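You operate a simulated robot arm through the tools that you are given. There is no shell and no other tool. Be economical: measure what you need, move in short steps, check, and stop when the job is done.

Carry out the task below with a simulated robot arm. There is one attempt and no reset: what you move stays moved.

TASK
Switch off, skim some floating flake into the green tub, switch on again.
Fine: use the skimmer and lay it back on the bench before the red handle goes to ON; leave the other tub as it is.

Only the result counts: the job must be done as asked and must still hold three seconds after the hand-in. Knocking over, shifting, dropping, spilling or breaking anything else fails it.

THE ROBOT
A 7-joint arm with a two-finger parallel gripper on a trunk, on a base that drives. Base frame: it is fixed to the floor where the robot stands at the start and does not move with it; the origin is under the middle of the robot, x ahead of it, y to its left, z up. Units: cm, rad, N and s.
Its first joint turns from -2.601 to 2.601 rad. Places, roughly: black rocker switch [70, -30, 50]; blue valve lever [90, 0, 50]; brine dose button [80, -20, 60]; brown cover [180, 0, 50]; carriage [150, -20, 70]; green grease cap [110, -20, 70]; handwheel [100, -40, 80]; red padlock [100, -75, 75]; red stop [100, -20, 60]; red valve lever [100, -10, 50]; sludge drawer [90, 0, 10]; strokes selector [80, -40, 60]; tank isolator [100, -60, 80]; top of the low bench [20, -80, 50]; water dose button [80, -50, 60]; weir plate [90, 60, 50]. Payload 3.5 kg.
Tool frame: the origin (TCP) lies between the finger pads and is the grasp point; the fingertips stand 2.3 cm ahead of it; z points along the fingers, y is the line along which they close. Largest opening 9.4 cm; finger width 3.8, thickness 1; the body of the gripper, 5.4 by 9.6 cm, starts 3.9 cm behind the TCP.
Orientation is that of the tool frame in the base frame, as [roll, pitch, yaw] about the fixed x, y, z axes, in that order (R = Rz(yaw) Ry(pitch) Rx(roll)). With the fingers straight down and closing along the base's y, the tool's x points along the base's -x, its y along +y and its z along -z.

THE INTERFACE
- The arm moves only by the tool step_arm. Its argument "moves" is a list of rows, each a list of 7 numbers: the shift along the tool's x, y, z in units of 250 mm (1.0 is 250 mm), then the turn, a rotation vector about the tool's x, y, z in units of 60 degrees (1.0 is 60 degrees), then the gripper command, from -1 (fully open) to 1 (shut), values between in proportion. In form: [[x, y, z, wx, wy, wz, hand], ...]. A call has 1 to 20 rows; each row is the pose to reach, as a shift and turn from the pose commanded when the call began, along the tool's axes at that moment. A call with a number of a shift or a turn outside -1 to 1 is refused whole. A row lasts 0.2 s, in which the tool goes at most 5 cm and 0.15 rad; a call with a longer step from one row to the next is refused whole, and so is a gripper value outside its range. Where a pose cannot be reached the arm comes as near as it can. A force on the tool above 40 N (or 10 N above the force at the start of the call, whichever is more), or a blocked arm, ends the call early, and 0.2 s more pass. Each finger travels about 15.3 cm/s and halts on what it meets, pressing with about 39 N; the grip force reading is that of the motor and also rises with nothing between the fingers. The clock runs only during rows and for 0.2 s after the last one: add rows that repeat a pose to give the fingers time. It gives the time, the measured TCP pose, the force on the tool (base axes), the opening and the grip force at its end, in the units of the frame above (readings bear some noise), with the torque about the TCP (base axes, N m) and any sound that the robot's microphone picked up.
- Cameras (640 x 400 px; columns grow to the right, rows downward): "scene" is now at [-24.74, 15.22, 127.63]; the picture's right is [-0.41, -0.91, 0.00], its down [-0.47, 0.21, -0.86] and it looks along [0.79, -0.35, -0.51] (base axes); focal length 214 px, centre (320, 200). "wrist" rides on the gripper at [8.6, 1.6, -7.4] in the tool frame; the picture's right is [-0.18, 0.98, 0.00], its down [-0.58, -0.11, -0.81] and it looks along [-0.79, -0.15, 0.59] (tool axes); focal length 243 px, centre (320, 200).
- grab_frame(camera): a new picture of that camera. It takes no simulated time.
- drive_base(legs): drives the robot by 1 to 6 legs, each [ahead, left, turn to the left] in cm, cm and rad, along the robot's own axes; the way and the turn of a leg run together, so that a leg with both is an arc; at most 150 cm and 3.142 rad a leg. The arm and the cameras ride along, it lands a little off, and it stops where it bumps. It gives what a move gives.
- turn_head(pan, tilt): turns the head with the scene camera to pan (to the left, within 2.496 rad either way) and tilt (down, from -0.506 to 1.204), counted from straight ahead of the robot. It gives what a move gives.
- locate(camera, pixels): for up to 12 pixels [column, row] of the newest picture of that camera ("zoom" is the newest enlarged one), the place [x, y, z] in the base frame of the surface seen there, good to about 0.3 cm. It takes no simulated time.
- close_up(camera, box): a new picture of the part [left, top, right, bottom] of that camera's present view, enlarged. It takes no simulated time.
- close_job(): hands the job in; it is judged then, once.

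Go step by step. Measure first, check grasps and placings, and put right what went wrong. The budget is 80 turns and 48 pictures, counting those below and the enlarged ones. Unless the task says otherwise, let go and move clear before handing in, and close with one line.

The tools are called after ">>>" as name(argument=value, ...) on one line, values as JSON. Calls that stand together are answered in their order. step_arm: Moves the arm, as the interface text tells. Its arguments: {"type":"object","properties":{"moves":{"type":"array"}},"required":["moves"]} The other tools are called the same way: drive_base (legs) drives the base; turn_head (pan, tilt) turns the head that bears the scene camera; grab_frame (camera) takes a picture; locate (camera, pixels) gives the place of the surface under pixels of a picture; close_up (camera, box) takes an enlarged picture of a part of a camera's view; close_job () hands the job in.

At the start:

```text
time: 0.0
tcp_pos: [73.38, -36.97, 100.92]
orientation: [-3.14, -0.001, 3.142]
wrist_force: [-0.5, -0.2, -0.2]
moment: [-0.01, -0.02, -0.02]
width: 9.38
grasp_force: 0.1
robot x, y, heading: [0.23, -0.52, -0.002]
head pan, tilt: [-0.421, 0.536]
```

scene: 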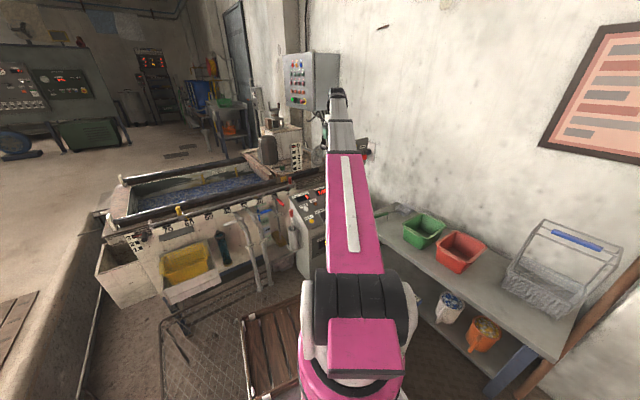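
wrist: 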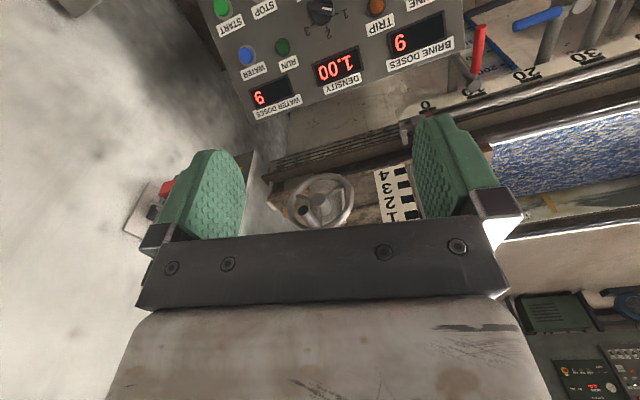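

The scene shows the tank at about (190,190), a green tub at (424,228), a red tub at (460,247) and a basket with a blue handle at (575,240), but no obvious skimmer yet. I'll enlarge parts of the view.

>>> close_up(camera="scene", box=[370, 180, 640, 350])

>>> close_up(camera="scene", box=[80, 50, 400, 250])

```text
2.35 times, centred on (505, 265) of scene
```

zoom: 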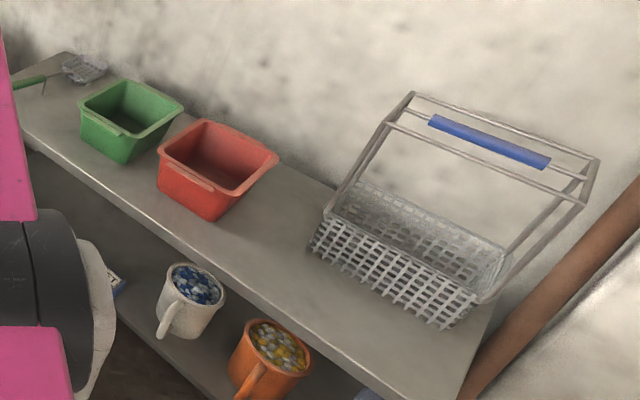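

```text
2.00 times, centred on (240, 150) of scene
```

zoom: 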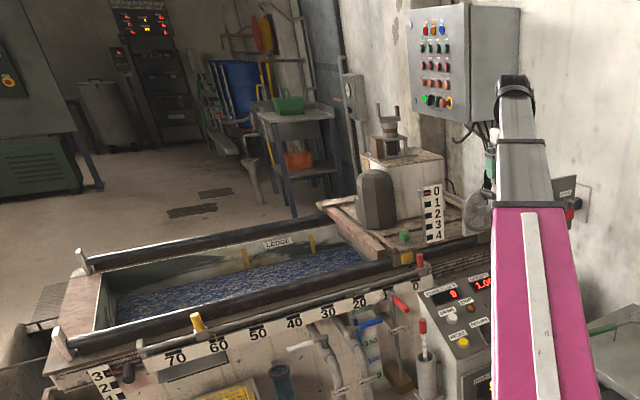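

There is a skimmer (green handle, mesh) at the far end of the bench, near zoom (80,65), by the green tub. The arm hides it and the isolator, so I'll move the arm left and look again.

>>> step_arm(moves=[[0, 0.2, 0, 0, 0, 0, -1], [0, 0.4, 0, 0, 0, 0, -1], [0, 0.6, 0, 0, 0, 0, -1], [0, 0.8, 0, 0, 0, 0, -1], [0, 1.0, 0, 0, 0, 0, -1]])

>>> step_arm(moves=[[0, 0.2, 0, 0, 0, 0, -1], [0, 0.4, 0, 0, 0, 0, -1], [0, 0.6, 0, 0, 0, 0, -1], [0, 0.8, 0, 0, 0, 0, -1], [0, 1.0, 0, 0, 0, 0, -1]])

>>> turn_head(pan=-0.75, tilt=0.55)

>>> grab_frame(camera="scene")

```text
time: 1.2
tcp_pos: [73.39, -11.88, 100.81]
orientation: [-3.14, -0.001, 3.14]
wrist_force: [-0.1, 0.4, -0.2]
moment: [-0.03, -0.03, 0.02]
width: 9.4
grasp_force: 0.1
robot x, y, heading: [0.04, 0.05, -0.004]
head pan, tilt: [-0.421, 0.536]
```

```text
time: 2.4
tcp_pos: [73.39, 13.19, 101.01]
orientation: [-3.141, 0.0, 3.14]
wrist_force: [-0.3, -0.4, -0.3]
moment: [-0.05, 0.03, 0.01]
width: 9.4
grasp_force: 0.0
robot x, y, heading: [-0.06, 0.04, -0.0]
head pan, tilt: [-0.421, 0.536]
```

```text
time: 3.2
tcp_pos: [73.4, 13.09, 100.93]
orientation: [3.14, 0.0, 3.141]
wrist_force: [0.0, 0.4, -0.2]
moment: [-0.05, -0.02, 0.01]
width: 9.41
grasp_force: 0.1
robot x, y, heading: [0.13, -0.38, -0.002]
head pan, tilt: [-0.75, 0.55]
```

```text
43 pictures are left
```

scene: 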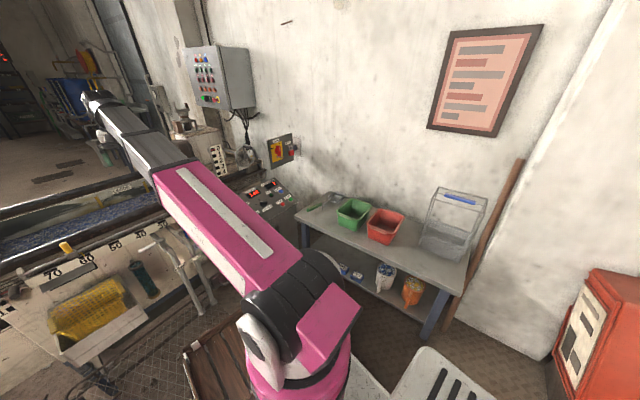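

>>> close_up(camera="scene", box=[230, 115, 310, 165])

>>> locate(camera="zoom", pixels=[[300, 300], [340, 300], [480, 300]])

>>> close_up(camera="scene", box=[290, 170, 418, 250])

>>> locate(camera="zoom", pixels=[[90, 190], [140, 165], [180, 140], [240, 145], [215, 125], [265, 150], [300, 200], [245, 235]])

```text
8.00 times, centred on (270, 140) of scene
```

zoom: 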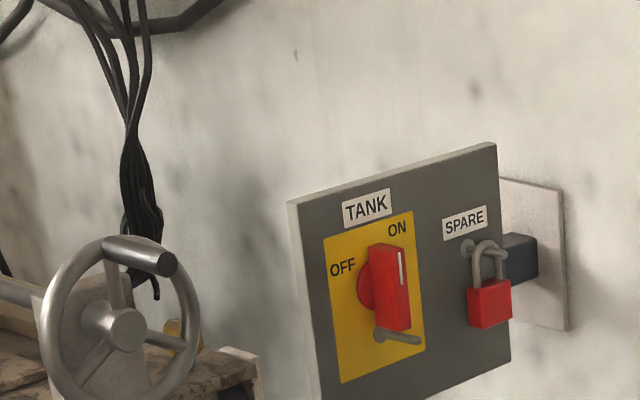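

```text
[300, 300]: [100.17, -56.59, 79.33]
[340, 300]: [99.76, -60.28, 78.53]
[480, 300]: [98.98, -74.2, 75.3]
```

```text
5.00 times, centred on (354, 210) of scene
```

zoom: 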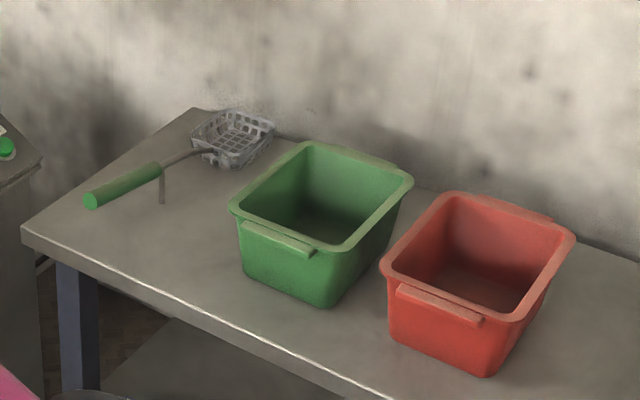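

```text
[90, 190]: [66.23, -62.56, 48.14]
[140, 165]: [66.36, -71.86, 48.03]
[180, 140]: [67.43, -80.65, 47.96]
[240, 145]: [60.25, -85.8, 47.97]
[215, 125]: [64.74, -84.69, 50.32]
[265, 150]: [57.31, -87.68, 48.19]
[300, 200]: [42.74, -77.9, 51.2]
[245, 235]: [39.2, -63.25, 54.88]
```

The isolator handle points up at ON, with OFF to the left and a metal pin under it; the skimmer lies at around (66,-65..-85,48). Now I'll look at the tank.

>>> turn_head(pan=0.1, tilt=0.5)

>>> grab_frame(camera="scene")

>>> grab_frame(camera="wrist")

```text
time: 4.4
tcp_pos: [73.43, 13.02, 100.93]
orientation: [3.141, 0.0, -3.142]
wrist_force: [-0.3, 0.2, 0.2]
moment: [0.03, -0.01, 0.0]
width: 9.41
grasp_force: 0.0
robot x, y, heading: [-0.14, -0.48, -0.004]
head pan, tilt: [0.099, 0.499]
```

```text
40 pictures are left
```

scene: 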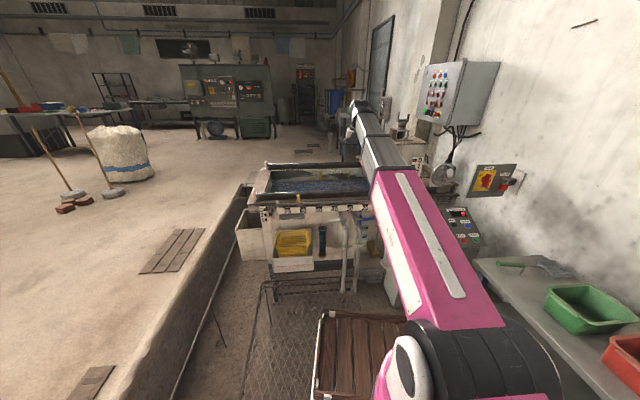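

```text
39 pictures are left
```

wrist: 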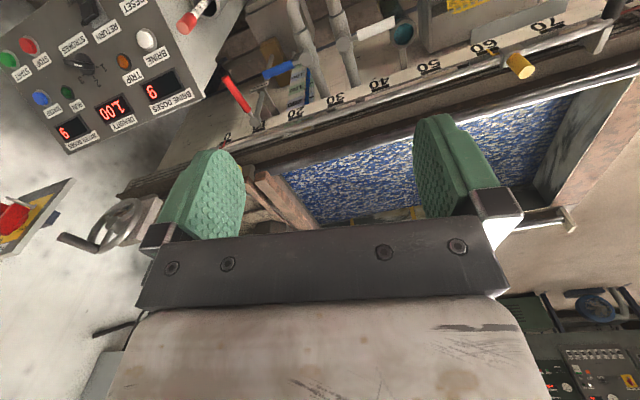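

The wrist view shows the tank surface carrying blue and white flake. I'll zoom and measure it.

>>> close_up(camera="scene", box=[230, 150, 390, 250])

>>> locate(camera="zoom", pixels=[[200, 140], [300, 160], [400, 150], [520, 150], [150, 180], [300, 190], [100, 100], [300, 75], [480, 185], [280, 200], [130, 210], [400, 105]])

>>> locate(camera="wrist", pixels=[[340, 190], [530, 140], [400, 160], [270, 200], [320, 140], [320, 160], [560, 185], [400, 215], [130, 195], [500, 45], [230, 135]])

```text
4.00 times, centred on (310, 200) of scene
```

zoom: 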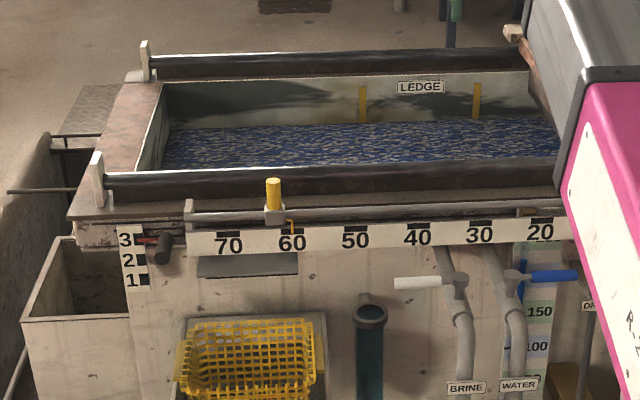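

```text
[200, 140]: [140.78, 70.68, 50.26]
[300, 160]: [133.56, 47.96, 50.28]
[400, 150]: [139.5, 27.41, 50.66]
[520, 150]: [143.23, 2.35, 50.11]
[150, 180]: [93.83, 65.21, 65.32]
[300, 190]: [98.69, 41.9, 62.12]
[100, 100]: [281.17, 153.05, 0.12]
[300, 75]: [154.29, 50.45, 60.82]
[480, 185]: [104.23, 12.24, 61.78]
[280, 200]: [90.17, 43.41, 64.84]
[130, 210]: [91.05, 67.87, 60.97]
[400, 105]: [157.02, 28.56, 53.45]
```

```text
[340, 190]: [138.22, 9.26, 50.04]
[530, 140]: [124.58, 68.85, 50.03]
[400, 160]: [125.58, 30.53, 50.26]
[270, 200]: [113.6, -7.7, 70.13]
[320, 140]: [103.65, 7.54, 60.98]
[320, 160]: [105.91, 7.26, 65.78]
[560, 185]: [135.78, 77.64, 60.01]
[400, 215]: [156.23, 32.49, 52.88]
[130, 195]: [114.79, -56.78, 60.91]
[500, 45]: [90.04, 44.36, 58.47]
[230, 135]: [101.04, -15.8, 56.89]
```

>>> close_up(camera="wrist", box=[280, 110, 440, 210])

>>> close_up(camera="wrist", box=[0, 0, 240, 150])

```text
4.00 times, centred on (360, 160) of wrist
```

zoom: 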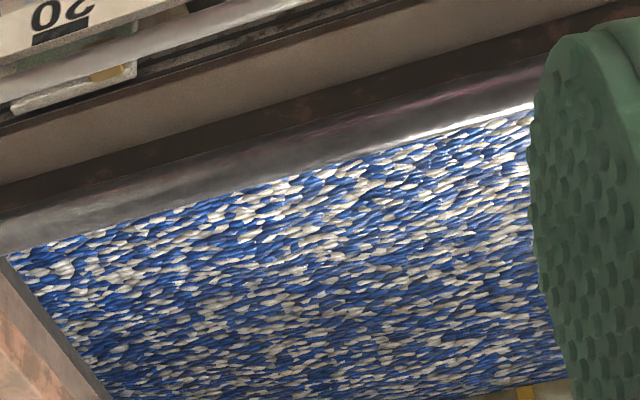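

```text
2.67 times, centred on (120, 75) of wrist
```

zoom: 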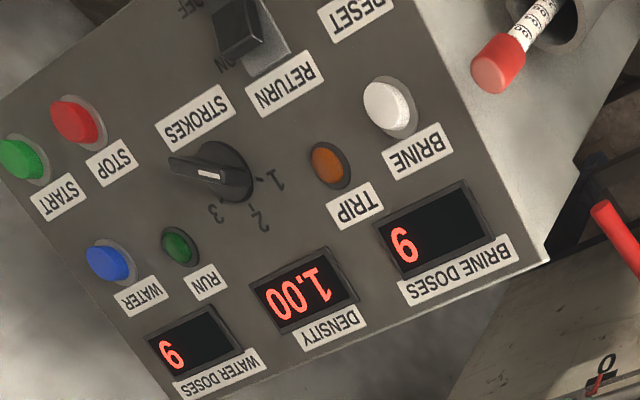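

The surface is fully covered with mixed blue and white flake, the RUN lamp is off and density reads 1.00. I'll bring the arm back in front of the isolator, turning the tool to point horizontally at it.

>>> step_arm(moves=[[0.02, -0.1, 0, 0, -0.136, 0, -1], [0.04, -0.2, 0, 0, -0.272, 0, -1], [0.06, -0.3, 0, 0, -0.408, 0, -1], [0.08, -0.4, 0, 0, -0.544, 0, -1], [0.1, -0.5, 0, 0, -0.68, 0, -1], [0.12, -0.6, 0, 0, -0.816, 0, -1], [0.14, -0.7, 0, 0, -0.952, 0, -1], [0.16, -0.8, 0, 0, -1.0, 0, -1], [0.16, -0.9, 0, 0, -1.0, 0, -1], [0.16, -1, 0, 0, -1.0, 0, -1]])

>>> step_arm(moves=[[0, 0, 0, 0, -0.13, 0, -1], [0, 0, 0, 0, -0.26, 0, -1], [0, 0, 0, 0, -0.39, 0, -1], [0, 0, 0, 0, -0.5, 0, -1], [0, -0.2, 0, 0, -0.5, 0, -1], [0, -0.4, 0, 0, -0.5, 0, -1], [0, -0.6, 0, 0, -0.5, 0, -1], [0, -0.8, 0, 0, -0.5, 0, -1], [0, -1, 0, 0, -0.5, 0, -1]])

>>> turn_head(pan=-0.6, tilt=0.5)

>>> grab_frame(camera="wrist")

```text
time: 6.6
tcp_pos: [69.37, -11.8, 100.97]
orientation: [-3.141, 1.047, -3.141]
wrist_force: [0.1, -0.1, -0.2]
moment: [0.0, 0.02, -0.01]
width: 9.4
grasp_force: 0.1
robot x, y, heading: [0.19, 0.22, -0.004]
head pan, tilt: [0.099, 0.499]
```

```text
time: 8.6
tcp_pos: [69.34, -37.04, 101.03]
orientation: [2.663, 1.57, 2.667]
wrist_force: [-0.1, 0.1, 0.2]
moment: [0.02, -0.01, 0.0]
width: 9.4
grasp_force: 0.1
robot x, y, heading: [0.02, -0.16, 0.005]
head pan, tilt: [0.099, 0.499]
```

```text
time: 9.7
tcp_pos: [69.3, -36.93, 100.96]
orientation: [1.741, 1.57, 1.74]
wrist_force: [0.5, -0.1, -0.3]
moment: [0.02, 0.01, -0.04]
width: 9.39
grasp_force: 0.0
robot x, y, heading: [0.05, 0.03, 0.003]
head pan, tilt: [-0.6, 0.499]
```

```text
35 pictures are left
```

wrist: 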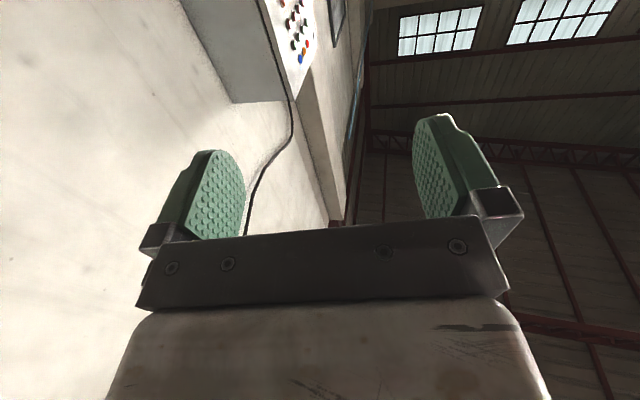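

The horizontal wrist camera looks upward, so it is no use here. I'll use the scene camera for the panel.

>>> close_up(camera="scene", box=[180, 110, 340, 210])

```text
4.00 times, centred on (260, 160) of scene
```

zoom: 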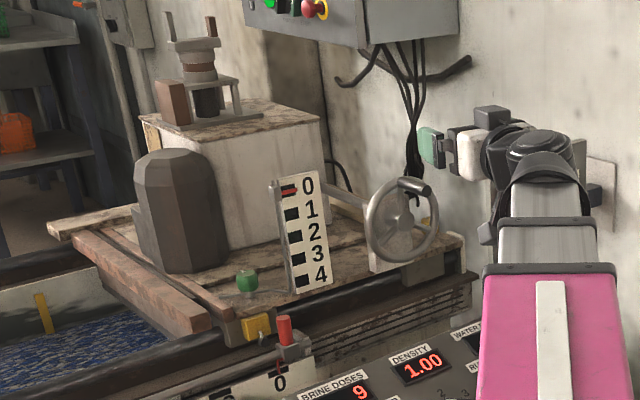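

The arm hides the panel. I'll shift left briefly and measure the handle precisely.

>>> step_arm(moves=[[0, 0.2, 0, 0, 0, 0, -1], [0, 0.4, 0, 0, 0, 0, -1], [0, 0.6, 0, 0, 0, 0, -1], [0, 0.8, 0, 0, 0, 0, -1], [0, 1, 0, 0, 0, 0, -1]])

>>> turn_head(pan=-0.6, tilt=0.4)

>>> close_up(camera="scene", box=[280, 130, 376, 190])

```text
time: 10.9
tcp_pos: [69.32, -11.9, 101.07]
orientation: [0.081, 1.571, 0.077]
wrist_force: [0.3, 0.5, 0.8]
moment: [0.01, 0.01, 0.02]
width: 9.39
grasp_force: 0.0
robot x, y, heading: [0.04, -0.17, 0.001]
head pan, tilt: [-0.6, 0.499]
```

```text
time: 11.5
tcp_pos: [69.31, -11.95, 101.11]
orientation: [0.835, 1.571, 0.835]
wrist_force: [-0.4, 0.3, -0.2]
moment: [0.01, 0.0, 0.0]
width: 9.41
grasp_force: 0.1
robot x, y, heading: [-0.03, 0.08, -0.003]
head pan, tilt: [-0.6, 0.4]
```

```text
6.67 times, centred on (328, 160) of scene
```

zoom: 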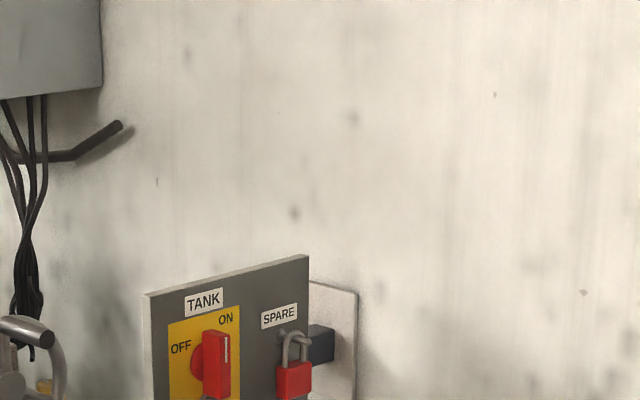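

>>> close_up(camera="scene", box=[290, 165, 346, 200])

>>> locate(camera="zoom", pixels=[[240, 160], [275, 150], [262, 150], [275, 230], [262, 260], [200, 210], [210, 260], [250, 288], [285, 295], [180, 60], [150, 250], [235, 200]])

```text
11.43 times, centred on (318, 182) of scene
```

zoom: 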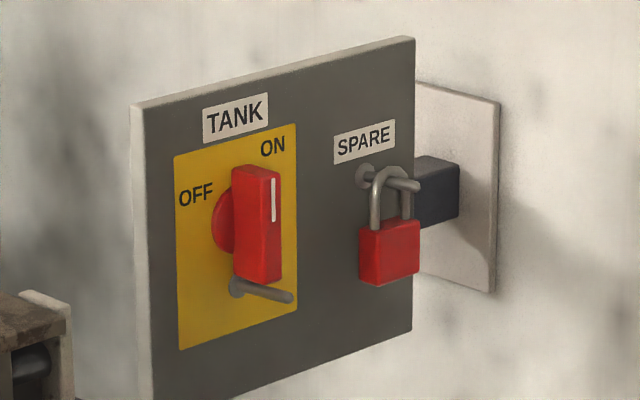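

```text
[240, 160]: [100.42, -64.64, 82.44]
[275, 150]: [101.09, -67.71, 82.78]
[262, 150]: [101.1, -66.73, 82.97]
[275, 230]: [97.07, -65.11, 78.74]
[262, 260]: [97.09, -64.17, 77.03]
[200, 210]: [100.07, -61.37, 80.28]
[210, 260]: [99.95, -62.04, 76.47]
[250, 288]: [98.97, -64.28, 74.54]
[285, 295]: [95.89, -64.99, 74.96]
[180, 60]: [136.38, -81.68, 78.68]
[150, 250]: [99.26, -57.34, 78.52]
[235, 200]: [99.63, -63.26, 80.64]
```

The handle is about 1.6 wide, with its front face near (97,-64.8,79), and the axis is yawed slightly. A pin sits below it at z≈74.7. Before going there I'll check the floor around the base to see where I can drive.

>>> turn_head(pan=0.15, tilt=1.0)

>>> grab_frame(camera="scene")

>>> locate(camera="scene", pixels=[[330, 130], [250, 160], [330, 200], [240, 230], [200, 130], [160, 80], [230, 290], [270, 180], [300, 60], [290, 40]])

```text
time: 12.6
tcp_pos: [69.53, -11.86, 101.07]
orientation: [-2.553, 1.57, -2.554]
wrist_force: [0.3, -1.1, 0.0]
moment: [-0.01, 0.02, -0.05]
width: 9.38
grasp_force: 0.1
robot x, y, heading: [0.11, -0.02, -0.003]
head pan, tilt: [0.15, 1.0]
```

```text
31 pictures are left
```

scene: 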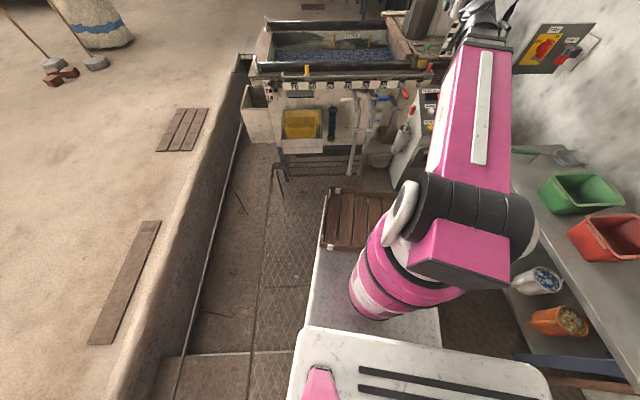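

```text
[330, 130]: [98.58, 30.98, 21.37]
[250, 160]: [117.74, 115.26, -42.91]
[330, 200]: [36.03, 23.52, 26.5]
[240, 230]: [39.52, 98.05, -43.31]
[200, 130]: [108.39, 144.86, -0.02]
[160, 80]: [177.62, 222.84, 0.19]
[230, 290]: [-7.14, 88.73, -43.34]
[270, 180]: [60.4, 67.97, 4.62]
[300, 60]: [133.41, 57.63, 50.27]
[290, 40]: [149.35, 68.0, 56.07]
```

>>> close_up(camera="scene", box=[240, 150, 520, 325])

>>> locate(camera="zoom", pixels=[[210, 90], [350, 100], [190, 215], [300, 225], [170, 280], [165, 350], [450, 385], [200, 100], [60, 130], [110, 300], [600, 300], [175, 235]])

```text
2.29 times, centred on (380, 238) of scene
```

zoom: 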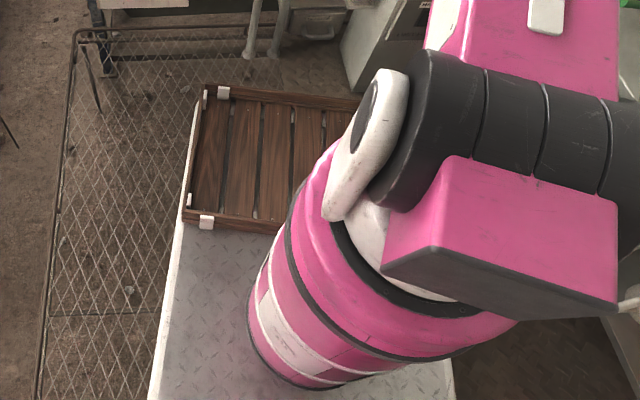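

```text
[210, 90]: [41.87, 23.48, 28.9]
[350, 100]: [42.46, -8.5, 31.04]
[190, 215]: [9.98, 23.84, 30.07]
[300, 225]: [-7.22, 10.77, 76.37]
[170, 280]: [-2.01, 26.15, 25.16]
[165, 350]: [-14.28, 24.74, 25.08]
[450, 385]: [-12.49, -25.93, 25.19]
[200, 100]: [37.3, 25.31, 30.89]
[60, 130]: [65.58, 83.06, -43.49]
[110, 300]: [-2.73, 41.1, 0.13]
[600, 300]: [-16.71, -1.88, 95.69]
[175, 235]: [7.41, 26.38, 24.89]
```

The wooden tray is on the robot's own deck (z≈25–30, up to x≈43). I'll check the clearances to the console, tank front and bench edge before driving ahead.

>>> locate(camera="zoom", pixels=[[370, 60], [350, 80], [320, 20], [265, 40], [100, 70], [85, 100], [610, 380], [620, 330]])

>>> locate(camera="scene", pixels=[[396, 170], [425, 95], [550, 320], [520, 310], [515, 150], [405, 160], [285, 165], [380, 160]])

```text
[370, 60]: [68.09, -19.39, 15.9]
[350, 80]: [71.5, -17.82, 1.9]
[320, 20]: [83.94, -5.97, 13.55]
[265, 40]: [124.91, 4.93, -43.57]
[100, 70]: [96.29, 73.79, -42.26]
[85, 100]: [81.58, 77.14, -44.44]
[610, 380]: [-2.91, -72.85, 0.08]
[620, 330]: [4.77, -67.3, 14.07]
```

```text
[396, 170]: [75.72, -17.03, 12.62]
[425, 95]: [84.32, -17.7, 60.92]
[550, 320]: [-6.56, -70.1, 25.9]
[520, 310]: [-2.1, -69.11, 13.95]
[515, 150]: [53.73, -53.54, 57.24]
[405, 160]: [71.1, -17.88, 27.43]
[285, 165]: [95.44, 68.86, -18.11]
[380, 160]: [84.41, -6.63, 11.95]
```

Console front is at x≈66 and the bench edge at y≈-60; my base front is at x≈43. Driving 16 ahead and 8 right is safe.

>>> drive_base(legs=[[16, -8, 0]])

>>> turn_head(pan=-0.7, tilt=0.5)

>>> close_up(camera="scene", box=[240, 120, 400, 220])

```text
time: 14.1
tcp_pos: [85.43, -19.91, 101.04]
orientation: [1.142, 1.569, 1.141]
wrist_force: [0.3, -1.2, 0.8]
moment: [0.03, 0.01, 0.01]
width: 9.41
grasp_force: 0.1
robot x, y, heading: [16.07, -8.02, -0.001]
head pan, tilt: [0.15, 1.0]
```

```text
time: 15.3
tcp_pos: [85.46, -19.98, 101.0]
orientation: [-2.06, 1.571, -2.061]
wrist_force: [0.8, -0.2, -0.7]
moment: [0.01, -0.03, -0.01]
width: 9.39
grasp_force: 0.0
robot x, y, heading: [16.04, -8.07, -0.0]
head pan, tilt: [-0.7, 0.499]
```

```text
4.00 times, centred on (320, 170) of scene
```

zoom: 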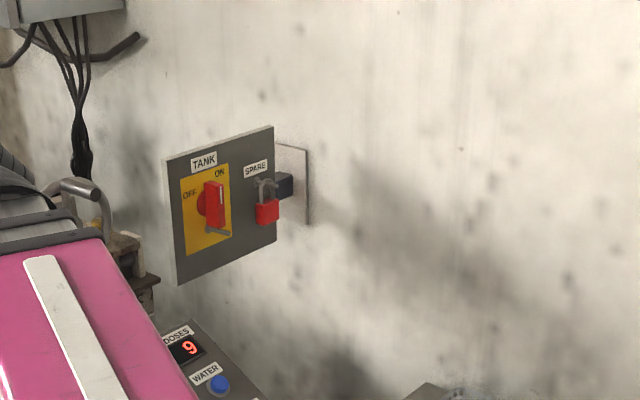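

>>> locate(camera="zoom", pixels=[[175, 165], [268, 135], [183, 277], [272, 240], [220, 188], [220, 220], [220, 205], [198, 205], [228, 234], [208, 215], [245, 200], [210, 185]])

```text
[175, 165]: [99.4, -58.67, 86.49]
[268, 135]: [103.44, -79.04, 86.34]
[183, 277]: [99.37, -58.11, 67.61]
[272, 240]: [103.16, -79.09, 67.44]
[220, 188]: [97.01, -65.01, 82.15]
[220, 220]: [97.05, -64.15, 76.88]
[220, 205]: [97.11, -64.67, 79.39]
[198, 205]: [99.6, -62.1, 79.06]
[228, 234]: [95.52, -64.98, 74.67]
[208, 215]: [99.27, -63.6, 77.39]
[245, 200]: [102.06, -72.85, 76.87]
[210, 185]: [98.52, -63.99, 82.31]
```

Plate yaw is 0.187 rad, the handle centre is near (97,-64.7,79.2) and the pin tip is at (95.5,-65,74.7). I'll move in front of it with the fingers partly open.

>>> step_arm(moves=[[0, -0.18, -0.05, 0, 0, 0, 0.15], [0, -0.37, -0.1, 0, 0, 0, 0.15], [0, -0.56, -0.1, 0, 0, 0, 0.15], [0, -0.75, -0.1, 0, 0, 0, 0.15], [0, -0.94, -0.1, 0, 0, 0, 0.15], [0, -1, -0.1, 0, 0, 0, 0.15]])

>>> step_arm(moves=[[0, -0.18, 0, -0.06, 0, 0, 0.15], [0, -0.36, 0, -0.12, 0, 0, 0.15], [0, -0.54, 0, -0.179, 0, 0, 0.15], [0, -0.72, 0, -0.179, 0, 0, 0.15], [0, -0.872, 0, -0.179, 0, 0, 0.15], [0.18, -0.872, 0, -0.179, 0, 0, 0.15], [0.36, -0.872, 0, -0.179, 0, 0, 0.15], [0.54, -0.872, 0, -0.179, 0, 0, 0.15], [0.72, -0.872, 0, -0.179, 0, 0, 0.15], [0.88, -0.872, 0, -0.179, 0, 0, 0.15], [0.88, -0.872, 0, -0.179, 0, 0, 0.15]])

>>> grab_frame(camera="scene")

```text
time: 16.7
tcp_pos: [82.99, -44.97, 101.05]
orientation: [-1.112, 1.57, -1.111]
wrist_force: [-0.3, 0.3, 0.7]
moment: [-0.01, -0.02, 0.03]
width: 4.01
grasp_force: 0.1
robot x, y, heading: [15.82, -7.94, 0.003]
head pan, tilt: [-0.7, 0.499]
```

```text
time: 19.1
tcp_pos: [82.89, -66.78, 78.93]
orientation: [1.931, 1.571, 2.118]
wrist_force: [0.2, 0.1, 0.6]
moment: [-0.02, 0.0, 0.01]
width: 3.99
grasp_force: 0.0
robot x, y, heading: [16.13, -8.0, 0.001]
head pan, tilt: [-0.7, 0.499]
```

```text
28 pictures are left
```

scene: 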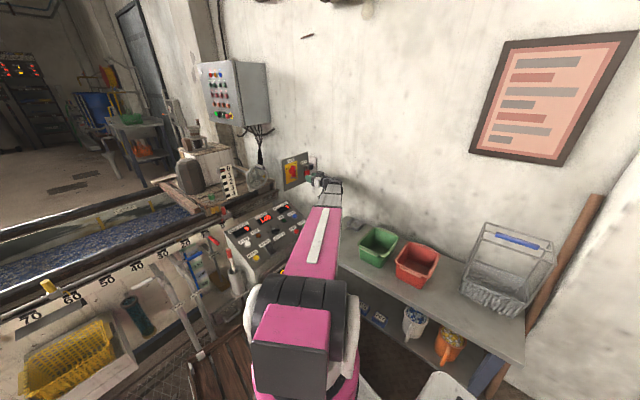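

Tool is aligned. I'll advance 14 cm along its axis, shift 0.6 cm sideways and close on the handle.

>>> step_arm(moves=[[0, -0.023, 0.1, 0, 0, 0, 0.15], [0, -0.023, 0.2, 0, 0, 0, 0.15], [0, -0.023, 0.3, 0, 0, 0, 0.15], [0, -0.023, 0.38, 0, 0, 0, 0.15], [0, -0.023, 0.45, 0, 0, 0, 0.15], [0, -0.023, 0.51, 0, 0, 0, 0.15], [0, -0.023, 0.56, 0, 0, 0, 0.15], [0, -0.023, 0.56, 0, 0, 0, 0.15]])

>>> close_up(camera="scene", box=[264, 140, 360, 200])

```text
time: 20.9
tcp_pos: [96.84, -64.65, 79.19]
orientation: [1.274, 1.569, 1.461]
wrist_force: [0.3, -0.6, 0.0]
moment: [0.02, 0.0, 0.02]
width: 3.98
grasp_force: 0.1
robot x, y, heading: [15.97, -8.08, 0.0]
head pan, tilt: [-0.7, 0.499]
```

```text
6.67 times, centred on (312, 170) of scene
```

zoom: 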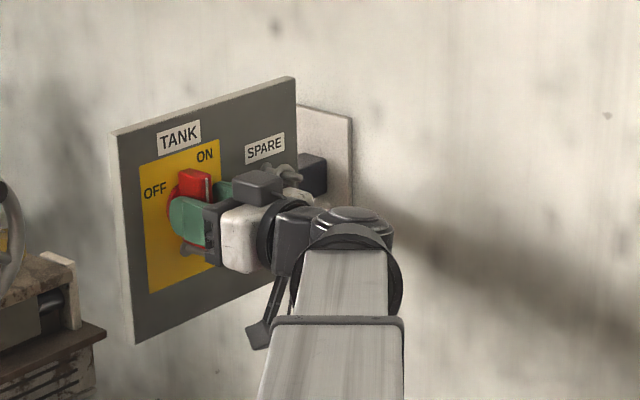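

The fingers straddle the handle. Closing.

>>> step_arm(moves=[[0, 0, 0, 0, 0, 0, 0.5], [0, 0, 0, 0, 0, 0, 0.9], [0, 0, 0, 0, 0, 0, 0.9]])

```text
time: 21.7
tcp_pos: [96.75, -64.9, 79.1]
orientation: [-2.011, 1.57, -1.827]
wrist_force: [5.8, -12.1, 3.8]
moment: [-0.11, 0.35, -0.4]
width: 1.7
grasp_force: 44.4
robot x, y, heading: [15.99, -8.0, 0.0]
head pan, tilt: [-0.7, 0.499]
```

Gripped at width 1.7 with a small sideways load. I'll ease 0.2 cm and turn the top towards OFF.

>>> step_arm(moves=[[0, -0.01, 0, 0, 0, 0, 0.9], [0, -0.01, 0, 0, 0, -0.1, 0.9], [0, -0.01, 0, 0, 0, -0.2, 0.9], [0, -0.01, 0, 0, 0, -0.3, 0.9], [0, -0.01, 0, 0, 0, -0.4, 0.9], [0, -0.01, 0, 0, 0, -0.5, 0.9], [0, -0.01, 0, 0, 0, -0.6, 0.9], [0, -0.01, 0, 0, 0, -0.7, 0.9], [0, -0.01, 0, 0, 0, -0.8, 0.9], [0, -0.01, 0, 0, 0, -0.9, 0.9]])

>>> close_up(camera="scene", box=[264, 140, 360, 200])

```text
time: 24.0
tcp_pos: [96.73, -64.63, 78.78]
orientation: [-1.573, 0.627, -1.381]
wrist_force: [-0.2, 1.4, 1.3]
moment: [0.03, -0.25, -0.9]
width: 1.7
grasp_force: 45.5
robot x, y, heading: [15.82, -8.13, -0.003]
head pan, tilt: [-0.7, 0.499]
stopped in row 10: the force on the tool passed its limit at 41 N (the readings are from after the stop); the commanded pose is now the measured one
```

```text
6.67 times, centred on (312, 170) of scene
```

zoom: 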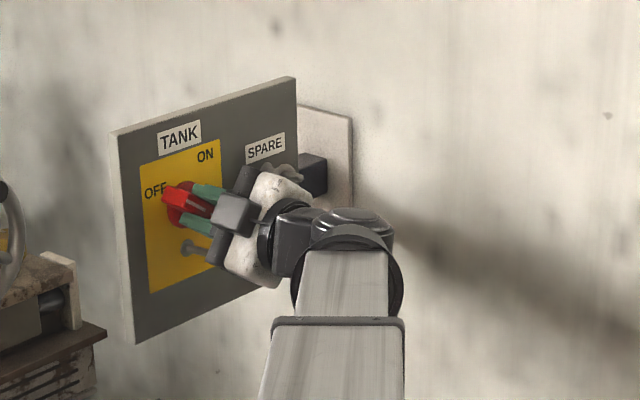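

Handle has turned about 54°, and the sudden force may be either the end stop or a centring offset. I'll try a bit more, gently.

>>> step_arm(moves=[[0, 0, 0, 0, 0, -0.08, 0.9], [0, 0, 0, 0, 0, -0.16, 0.9], [0, 0, 0, 0, 0, -0.24, 0.9]])

```text
time: 24.8
tcp_pos: [96.75, -64.71, 78.83]
orientation: [-1.574, 0.374, -1.38]
wrist_force: [-3.2, 9.2, -6.0]
moment: [0.03, -0.02, -1.59]
width: 1.68
grasp_force: 45.2
robot x, y, heading: [16.13, -8.19, 0.004]
head pan, tilt: [-0.7, 0.499]
```

Still turning (69° so far) with little torque. Continuing to 90° with a small centring correction.

>>> step_arm(moves=[[-0.004, 0.006, 0, 0, 0, 0, 0.9], [-0.004, 0.006, 0, 0, 0, -0.09, 0.9], [-0.004, 0.006, 0, 0, 0, -0.18, 0.9], [-0.004, 0.006, 0, 0, 0, -0.27, 0.9], [-0.004, 0.006, 0, 0, 0, -0.36, 0.9]])

>>> close_up(camera="scene", box=[264, 140, 360, 200])

```text
time: 25.5
tcp_pos: [96.69, -64.62, 78.96]
orientation: [-1.592, 0.293, -1.38]
wrist_force: [3.2, -2.9, -8.6]
moment: [0.19, -0.95, 0.53]
width: 1.7
grasp_force: 45.1
out of reach, approached as far as the arm can: row 2, 3
robot x, y, heading: [16.01, -8.02, 0.001]
head pan, tilt: [-0.7, 0.499]
stopped in row 3: the force on the tool passed its limit at 45 N (the readings are from after the stop); the commanded pose is now the measured one
```

```text
6.67 times, centred on (312, 170) of scene
```

zoom: 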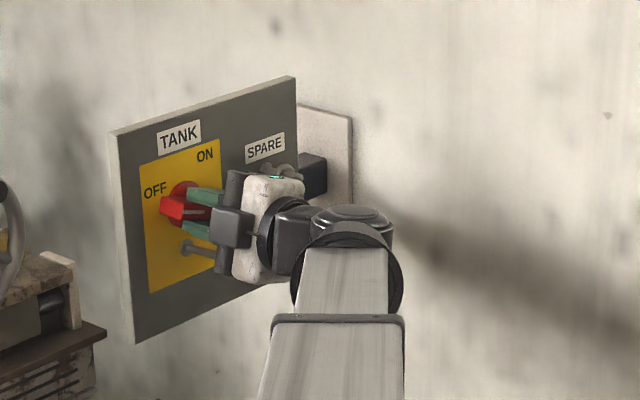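

The wrist joint hit its limit at about 73°. I'll let go, back off, untwist, and push the handle's left end down with closed fingers for the last 17°.

>>> step_arm(moves=[[0, 0, 0, 0, 0, 0, 0.4], [0, 0, 0, 0, 0, 0, 0.4], [0, 0, -0.08, 0, 0, 0, 0.4], [0, 0, -0.16, 0, 0, 0, 0.4], [0, 0, -0.24, 0, 0, 0, 0.4], [0, 0, -0.3, 0, 0, 0.14, 1], [0, 0, -0.3, 0, 0, 0.28, 1], [0, 0, -0.3, 0, 0, 0.42, 1], [0, 0, -0.3, 0, 0, 0.56, 1], [0, 0, -0.3, 0, 0, 0.7, 1], [0, 0, -0.3, 0, 0, 0.84, 1], [0, 0, -0.3, 0, 0, 0.98, 1]])

>>> step_arm(moves=[[0, 0, 0, 0, 0, 0.12, 1], [0, 0, 0, 0, 0, 0.24, 1], [0, 0, 0, 0, 0, 0.24, 1]])

```text
time: 28.1
tcp_pos: [89.31, -66.09, 79.2]
orientation: [-1.647, 1.32, -1.451]
wrist_force: [-0.3, 1.0, 0.6]
moment: [0.03, 0.01, 0.04]
width: 0.01
grasp_force: 38.9
robot x, y, heading: [16.28, -8.09, 0.003]
head pan, tilt: [-0.7, 0.499]
```

```text
time: 28.9
tcp_pos: [89.44, -65.91, 79.16]
orientation: [-3.141, 1.551, -2.945]
wrist_force: [-0.3, 0.7, 0.1]
moment: [0.0, 0.02, 0.05]
width: 0.0
grasp_force: 39.0
robot x, y, heading: [16.17, -8.03, -0.002]
head pan, tilt: [-0.7, 0.499]
```

>>> step_arm(moves=[[-0.1, 0.05, 0, 0, 0, 0, 1], [-0.2, 0.095, 0, 0, 0, 0, 1], [-0.2, 0.095, 0.15, 0, 0, 0, 1], [-0.2, 0.095, 0.3, 0, 0, 0, 1], [-0.2, 0.095, 0.315, 0, 0, 0, 1], [-0.2, 0.095, 0.315, 0, 0, 0, 1]])

>>> close_up(camera="scene", box=[264, 140, 360, 200])

```text
time: 30.3
tcp_pos: [96.7, -62.14, 84.01]
orientation: [-3.061, 1.55, -2.866]
wrist_force: [0.0, 0.3, -0.2]
moment: [0.01, -0.02, 0.03]
width: 0.0
grasp_force: 38.9
robot x, y, heading: [16.23, -7.96, -0.003]
head pan, tilt: [-0.7, 0.499]
```

```text
6.67 times, centred on (312, 170) of scene
```

zoom: 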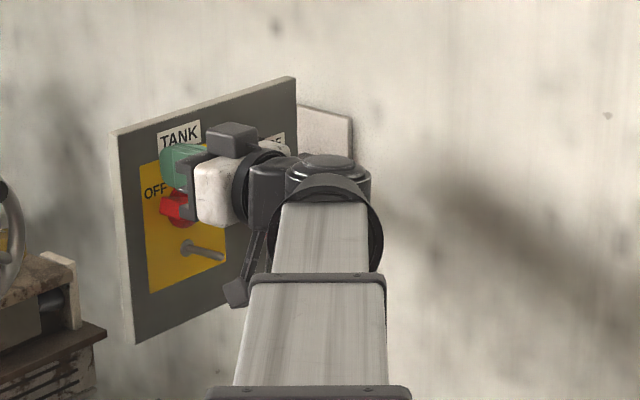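

Fingers are just above the handle's left end. Pushing down slowly to finish the turn.

>>> step_arm(moves=[[0.03, 0, 0, 0, 0, 0, 1], [0.05, 0, 0, 0, 0, 0, 1], [0.065, 0, 0, 0, 0, 0, 1], [0.08, 0, 0, 0, 0, 0, 1], [0.09, 0, 0, 0, 0, 0, 1], [0.1, 0, 0, 0, 0, 0, 1], [0.11, 0, 0, 0, 0, 0, 1]])

>>> close_up(camera="scene", box=[264, 140, 360, 200])

```text
time: 32.0
tcp_pos: [96.65, -62.24, 81.66]
orientation: [3.122, 1.56, -2.966]
wrist_force: [-2.8, 0.8, 9.6]
moment: [-0.02, 0.06, 0.02]
width: 0.03
grasp_force: 38.8
robot x, y, heading: [16.32, -8.12, -0.003]
head pan, tilt: [-0.7, 0.499]
stopped in row 7: the force on the tool passed its limit at 42 N (the readings are from after the stop); the commanded pose is now the measured one
```

```text
6.67 times, centred on (312, 170) of scene
```

zoom: 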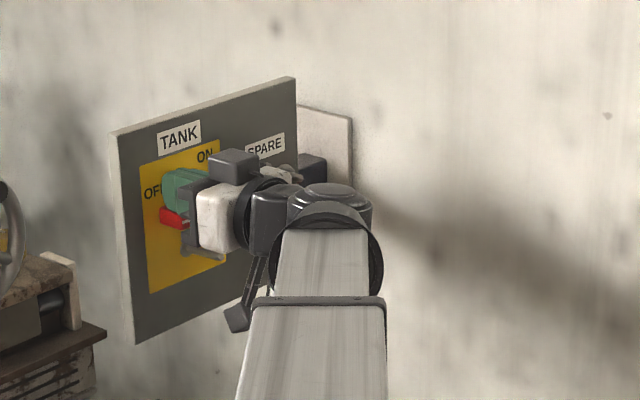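

It met a firm stop at the expected height for horizontal. I'll back off and look at the handle.

>>> step_arm(moves=[[-0.06, 0, 0, 0, 0, 0, 1], [-0.06, 0, -0.18, 0, 0, 0, 1], [-0.1, 0, -0.36, 0, 0, 0, 1], [-0.25, 0, -0.4, 0, 0, 0, 1], [-0.4, 0, -0.4, 0, 0, 0, 1], [-0.55, 0, -0.4, 0, 0, 0, 1], [-0.7, 0, -0.4, 0, 0, 0, 1], [-0.8, 0.12, -0.4, 0, 0, 0, 1], [-0.8, 0.3, -0.4, 0, 0, 0, 1], [-0.8, 0.48, -0.4, 0, 0, 0, 0.5], [-0.8, 0.66, -0.4, 0, 0, 0, 0], [-0.8, 0.84, -0.4, 0, 0, 0, -1], [-0.8, 1, -0.4, 0, 0, 0, -1], [-0.8, 1, -0.4, 0, 0, 0, -1]])

>>> turn_head(pan=-0.9, tilt=0.6)

>>> grab_frame(camera="scene")

```text
time: 35.0
tcp_pos: [82.32, -39.59, 101.48]
orientation: [3.133, 1.558, -2.954]
wrist_force: [-0.4, -1.0, -0.2]
moment: [-0.05, -0.04, 0.02]
width: 9.4
grasp_force: 0.1
robot x, y, heading: [16.03, -8.03, 0.0]
head pan, tilt: [-0.7, 0.499]
```

```text
time: 35.8
tcp_pos: [82.31, -39.51, 101.6]
orientation: [-3.134, 1.558, -2.938]
wrist_force: [0.0, 1.0, 1.6]
moment: [0.03, -0.02, 0.03]
width: 9.4
grasp_force: 0.0
robot x, y, heading: [16.06, -7.72, 0.004]
head pan, tilt: [-0.901, 0.6]
```

```text
22 pictures are left
```

scene: 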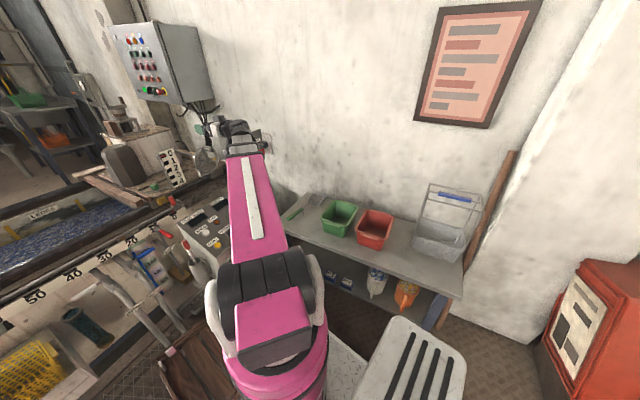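

The arm still hides the plate, so I'll check it later. Now I'll turn the tool down again and look at the skimmer with the wrist camera.

>>> step_arm(moves=[[0, 0, -0.1, 0, 0.14, 0, -1], [0, 0, -0.2, 0, 0.28, 0, -1], [0, 0, -0.3, 0, 0.42, 0, -1], [0, 0, -0.4, 0, 0.56, 0, -1], [0, 0, -0.5, 0, 0.7, 0, -1], [0, 0, -0.6, 0, 0.84, 0, -1], [0, 0, -0.7, 0, 0.98, 0, -1], [0, 0, -0.85, 0, 1, 0, -1]])

>>> step_arm(moves=[[0, 0, 0, 0, 0.14, 0, -1], [0, 0, 0, 0, 0.28, 0, -1], [0, 0, 0, 0, 0.42, 0, -1], [0, 0, 0, 0, 0.49, 0, -1], [0, -0.15, 0, 0, 0.49, 0, -1], [0, -0.3, 0, 0, 0.49, 0, -1], [0, -0.45, 0, 0, 0.49, 0, -1], [0, -0.6, 0, 0, 0.49, 0, -1], [0, -0.75, 0, 0, 0.49, 0, -1], [0, -0.75, 0, 0, 0.49, 0, -1]])

>>> grab_frame(camera="wrist")

```text
time: 37.6
tcp_pos: [61.52, -43.66, 102.1]
orientation: [-3.141, 0.507, -2.947]
wrist_force: [0.0, -0.5, 0.1]
moment: [0.02, -0.02, 0.0]
width: 9.39
grasp_force: 0.1
robot x, y, heading: [15.81, -8.28, -0.001]
head pan, tilt: [-0.901, 0.6]
```

```text
time: 39.8
tcp_pos: [65.16, -62.23, 101.91]
orientation: [3.141, -0.001, -2.947]
wrist_force: [0.1, -0.7, -0.4]
moment: [0.01, 0.02, -0.03]
width: 9.4
grasp_force: 0.2
robot x, y, heading: [16.02, -8.18, 0.001]
head pan, tilt: [-0.901, 0.6]
```

```text
21 pictures are left
```

wrist: 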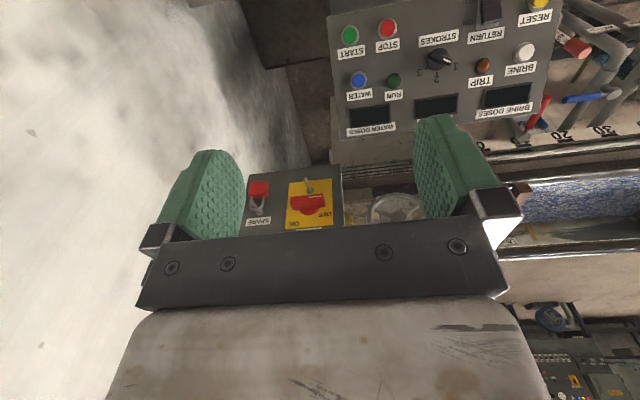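

The displays went dark and the handle is horizontal, so the tank is OFF. Next I'll turn the tool 101° so the camera faces the bench, and move in front of the skimmer.

>>> step_arm(moves=[[0, 0.1, 0, 0, 0, 0.14, -1], [0, 0.2, 0, 0, 0, 0.28, -1], [0, 0.3, 0, 0, 0, 0.42, -1], [-0.03, 0.4, 0, 0, 0, 0.56, -1], [-0.06, 0.5, 0, 0, 0, 0.7, -1], [-0.1, 0.6, 0, 0, 0, 0.84, -1], [-0.13, 0.667, 0, 0, 0, 0.98, -1]])

>>> step_arm(moves=[[0, 0, 0.1, 0, 0, 0.14, -1], [0, 0, 0.2, 0, 0, 0.28, -1], [0, 0, 0.3, 0, 0, 0.42, -1], [0, 0, 0.4, 0, 0, 0.56, -1], [0, 0, 0.5, 0, 0, 0.7, -1], [0, 0, 0.6, 0, 0, 0.705, -1], [0, 0, 0.7, 0, 0, 0.705, -1], [0, 0, 0.7, 0, 0, 0.705, -1]])

>>> grab_frame(camera="wrist")

```text
time: 40.6
tcp_pos: [63.84, -54.74, 101.94]
orientation: [-3.136, 0.008, 2.903]
wrist_force: [3.3, 1.1, -5.0]
moment: [-0.4, -0.07, -0.33]
width: 9.39
grasp_force: 0.2
robot x, y, heading: [16.04, -7.91, 0.002]
head pan, tilt: [-0.901, 0.6]
stopped in row 4: the force on the tool passed its limit at 78 N (the readings are from after the stop); the commanded pose is now the measured one
```

```text
time: 42.4
tcp_pos: [64.05, -54.77, 84.35]
orientation: [3.139, 0.012, 2.165]
wrist_force: [0.6, -0.3, 0.3]
moment: [-0.01, 0.0, -0.03]
width: 9.41
grasp_force: 0.1
robot x, y, heading: [16.25, -8.38, 0.004]
head pan, tilt: [-0.901, 0.6]
```

```text
20 pictures are left
```

wrist: 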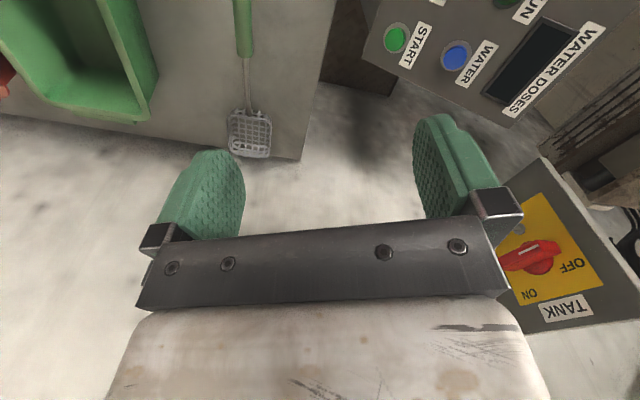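

A brief force stop happened mid-turn, but nothing looks disturbed. Skimmer handle shows at (243,25), rod (246,85), basket (250,135); I'll measure it.

>>> close_up(camera="wrist", box=[160, 0, 352, 160])

>>> locate(camera="wrist", pixels=[[243, 10], [245, 50], [246, 85], [248, 110], [250, 135], [232, 150], [270, 155], [268, 118], [230, 115], [30, 80], [100, 60], [140, 120]])

```text
2.50 times, centred on (256, 80) of wrist
```

zoom: 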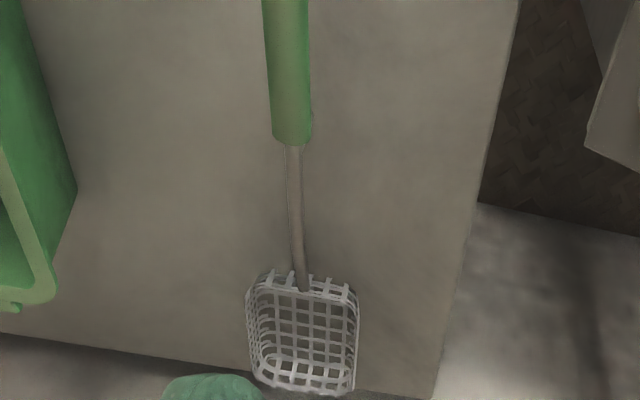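

```text
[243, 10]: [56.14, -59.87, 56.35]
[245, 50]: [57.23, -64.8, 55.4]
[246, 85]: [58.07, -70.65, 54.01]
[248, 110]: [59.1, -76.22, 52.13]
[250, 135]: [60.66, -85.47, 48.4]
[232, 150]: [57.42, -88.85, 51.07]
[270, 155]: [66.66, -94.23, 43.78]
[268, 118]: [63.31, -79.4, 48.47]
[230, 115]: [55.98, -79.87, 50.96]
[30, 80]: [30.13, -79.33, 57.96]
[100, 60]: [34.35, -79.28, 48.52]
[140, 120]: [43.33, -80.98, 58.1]
```

The handle axis runs from about (56.1,-59.9) to (57.2,-64.8), top z≈56, with the basket near (60.5,-84.5) and its bottom at z≈48.4. I'll align over the handle at y≈-61.5 at z≈65 first.

>>> step_arm(moves=[[-0.01, -0.1, 0, 0, 0, 0.12, -0.3], [-0.02, -0.2, 0, 0, 0, 0.24, -0.3], [-0.04, -0.3, 0, 0, 0, 0.359, -0.3], [-0.054, -0.401, 0.1, 0, 0, 0.359, -0.3], [-0.054, -0.401, 0.25, 0, 0, 0.359, -0.3], [-0.054, -0.401, 0.4, 0, 0, 0.359, -0.3], [-0.054, -0.401, 0.55, 0, 0, 0.359, -0.3], [-0.054, -0.401, 0.7, 0, 0, 0.359, -0.3], [-0.054, -0.401, 0.77, 0, 0, 0.359, -0.3], [-0.054, -0.401, 0.77, 0, 0, 0.359, -0.3]])

>>> grab_frame(camera="wrist")

```text
time: 44.6
tcp_pos: [56.51, -61.84, 65.11]
orientation: [3.137, 0.01, 1.785]
wrist_force: [-0.4, 0.3, -0.2]
moment: [-0.02, 0.04, 0.01]
width: 6.15
grasp_force: 0.0
robot x, y, heading: [16.08, -8.16, 0.005]
head pan, tilt: [-0.901, 0.6]
```

```text
18 pictures are left
```

wrist: 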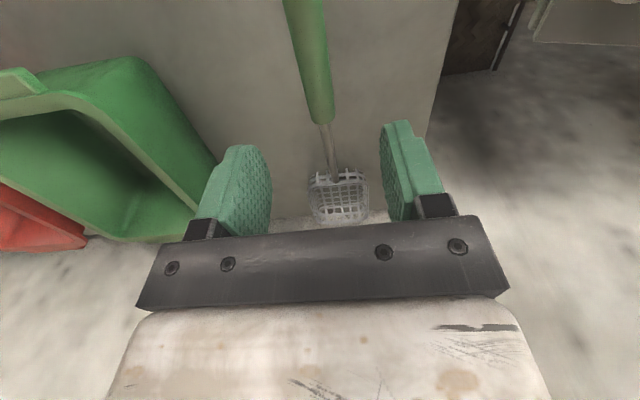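

>>> locate(camera="wrist", pixels=[[302, 10], [312, 60], [320, 110], [298, 60], [326, 60], [340, 175], [340, 205], [327, 140], [314, 178], [366, 180], [250, 30]])

```text
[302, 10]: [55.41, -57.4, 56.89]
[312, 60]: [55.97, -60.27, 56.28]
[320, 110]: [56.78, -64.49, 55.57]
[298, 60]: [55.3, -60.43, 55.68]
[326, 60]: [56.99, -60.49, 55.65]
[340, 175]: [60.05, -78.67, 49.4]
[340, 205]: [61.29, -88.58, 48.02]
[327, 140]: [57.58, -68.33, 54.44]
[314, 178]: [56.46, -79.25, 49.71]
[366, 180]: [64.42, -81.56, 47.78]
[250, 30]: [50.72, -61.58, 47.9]
```

Handle is centred at x≈56.2 here, top z≈56. Descending 10.2 cm and closing.

>>> step_arm(moves=[[0, -0.01, 0.1, 0, 0, 0, -0.3], [0, -0.01, 0.2, 0, 0, 0, -0.3], [0, -0.01, 0.3, 0, 0, 0, -0.3], [0, -0.01, 0.37, 0, 0, 0, -0.3], [0, -0.01, 0.41, 0, 0, 0, -0.3], [0, -0.01, 0.41, 0, 0, 0, -0.3], [0, -0.01, 0.41, 0, 0, 0, 0.3], [0, -0.01, 0.41, 0, 0, 0, 0.9], [0, -0.01, 0.41, 0, 0, 0, 0.9]])

```text
time: 46.6
tcp_pos: [56.4, -61.8, 54.8]
orientation: [3.137, 0.01, 1.786]
wrist_force: [-0.6, -0.9, -0.3]
moment: [0.15, 0.02, -0.01]
width: 2.09
grasp_force: 38.4
robot x, y, heading: [16.17, -8.07, -0.002]
head pan, tilt: [-0.901, 0.6]
```

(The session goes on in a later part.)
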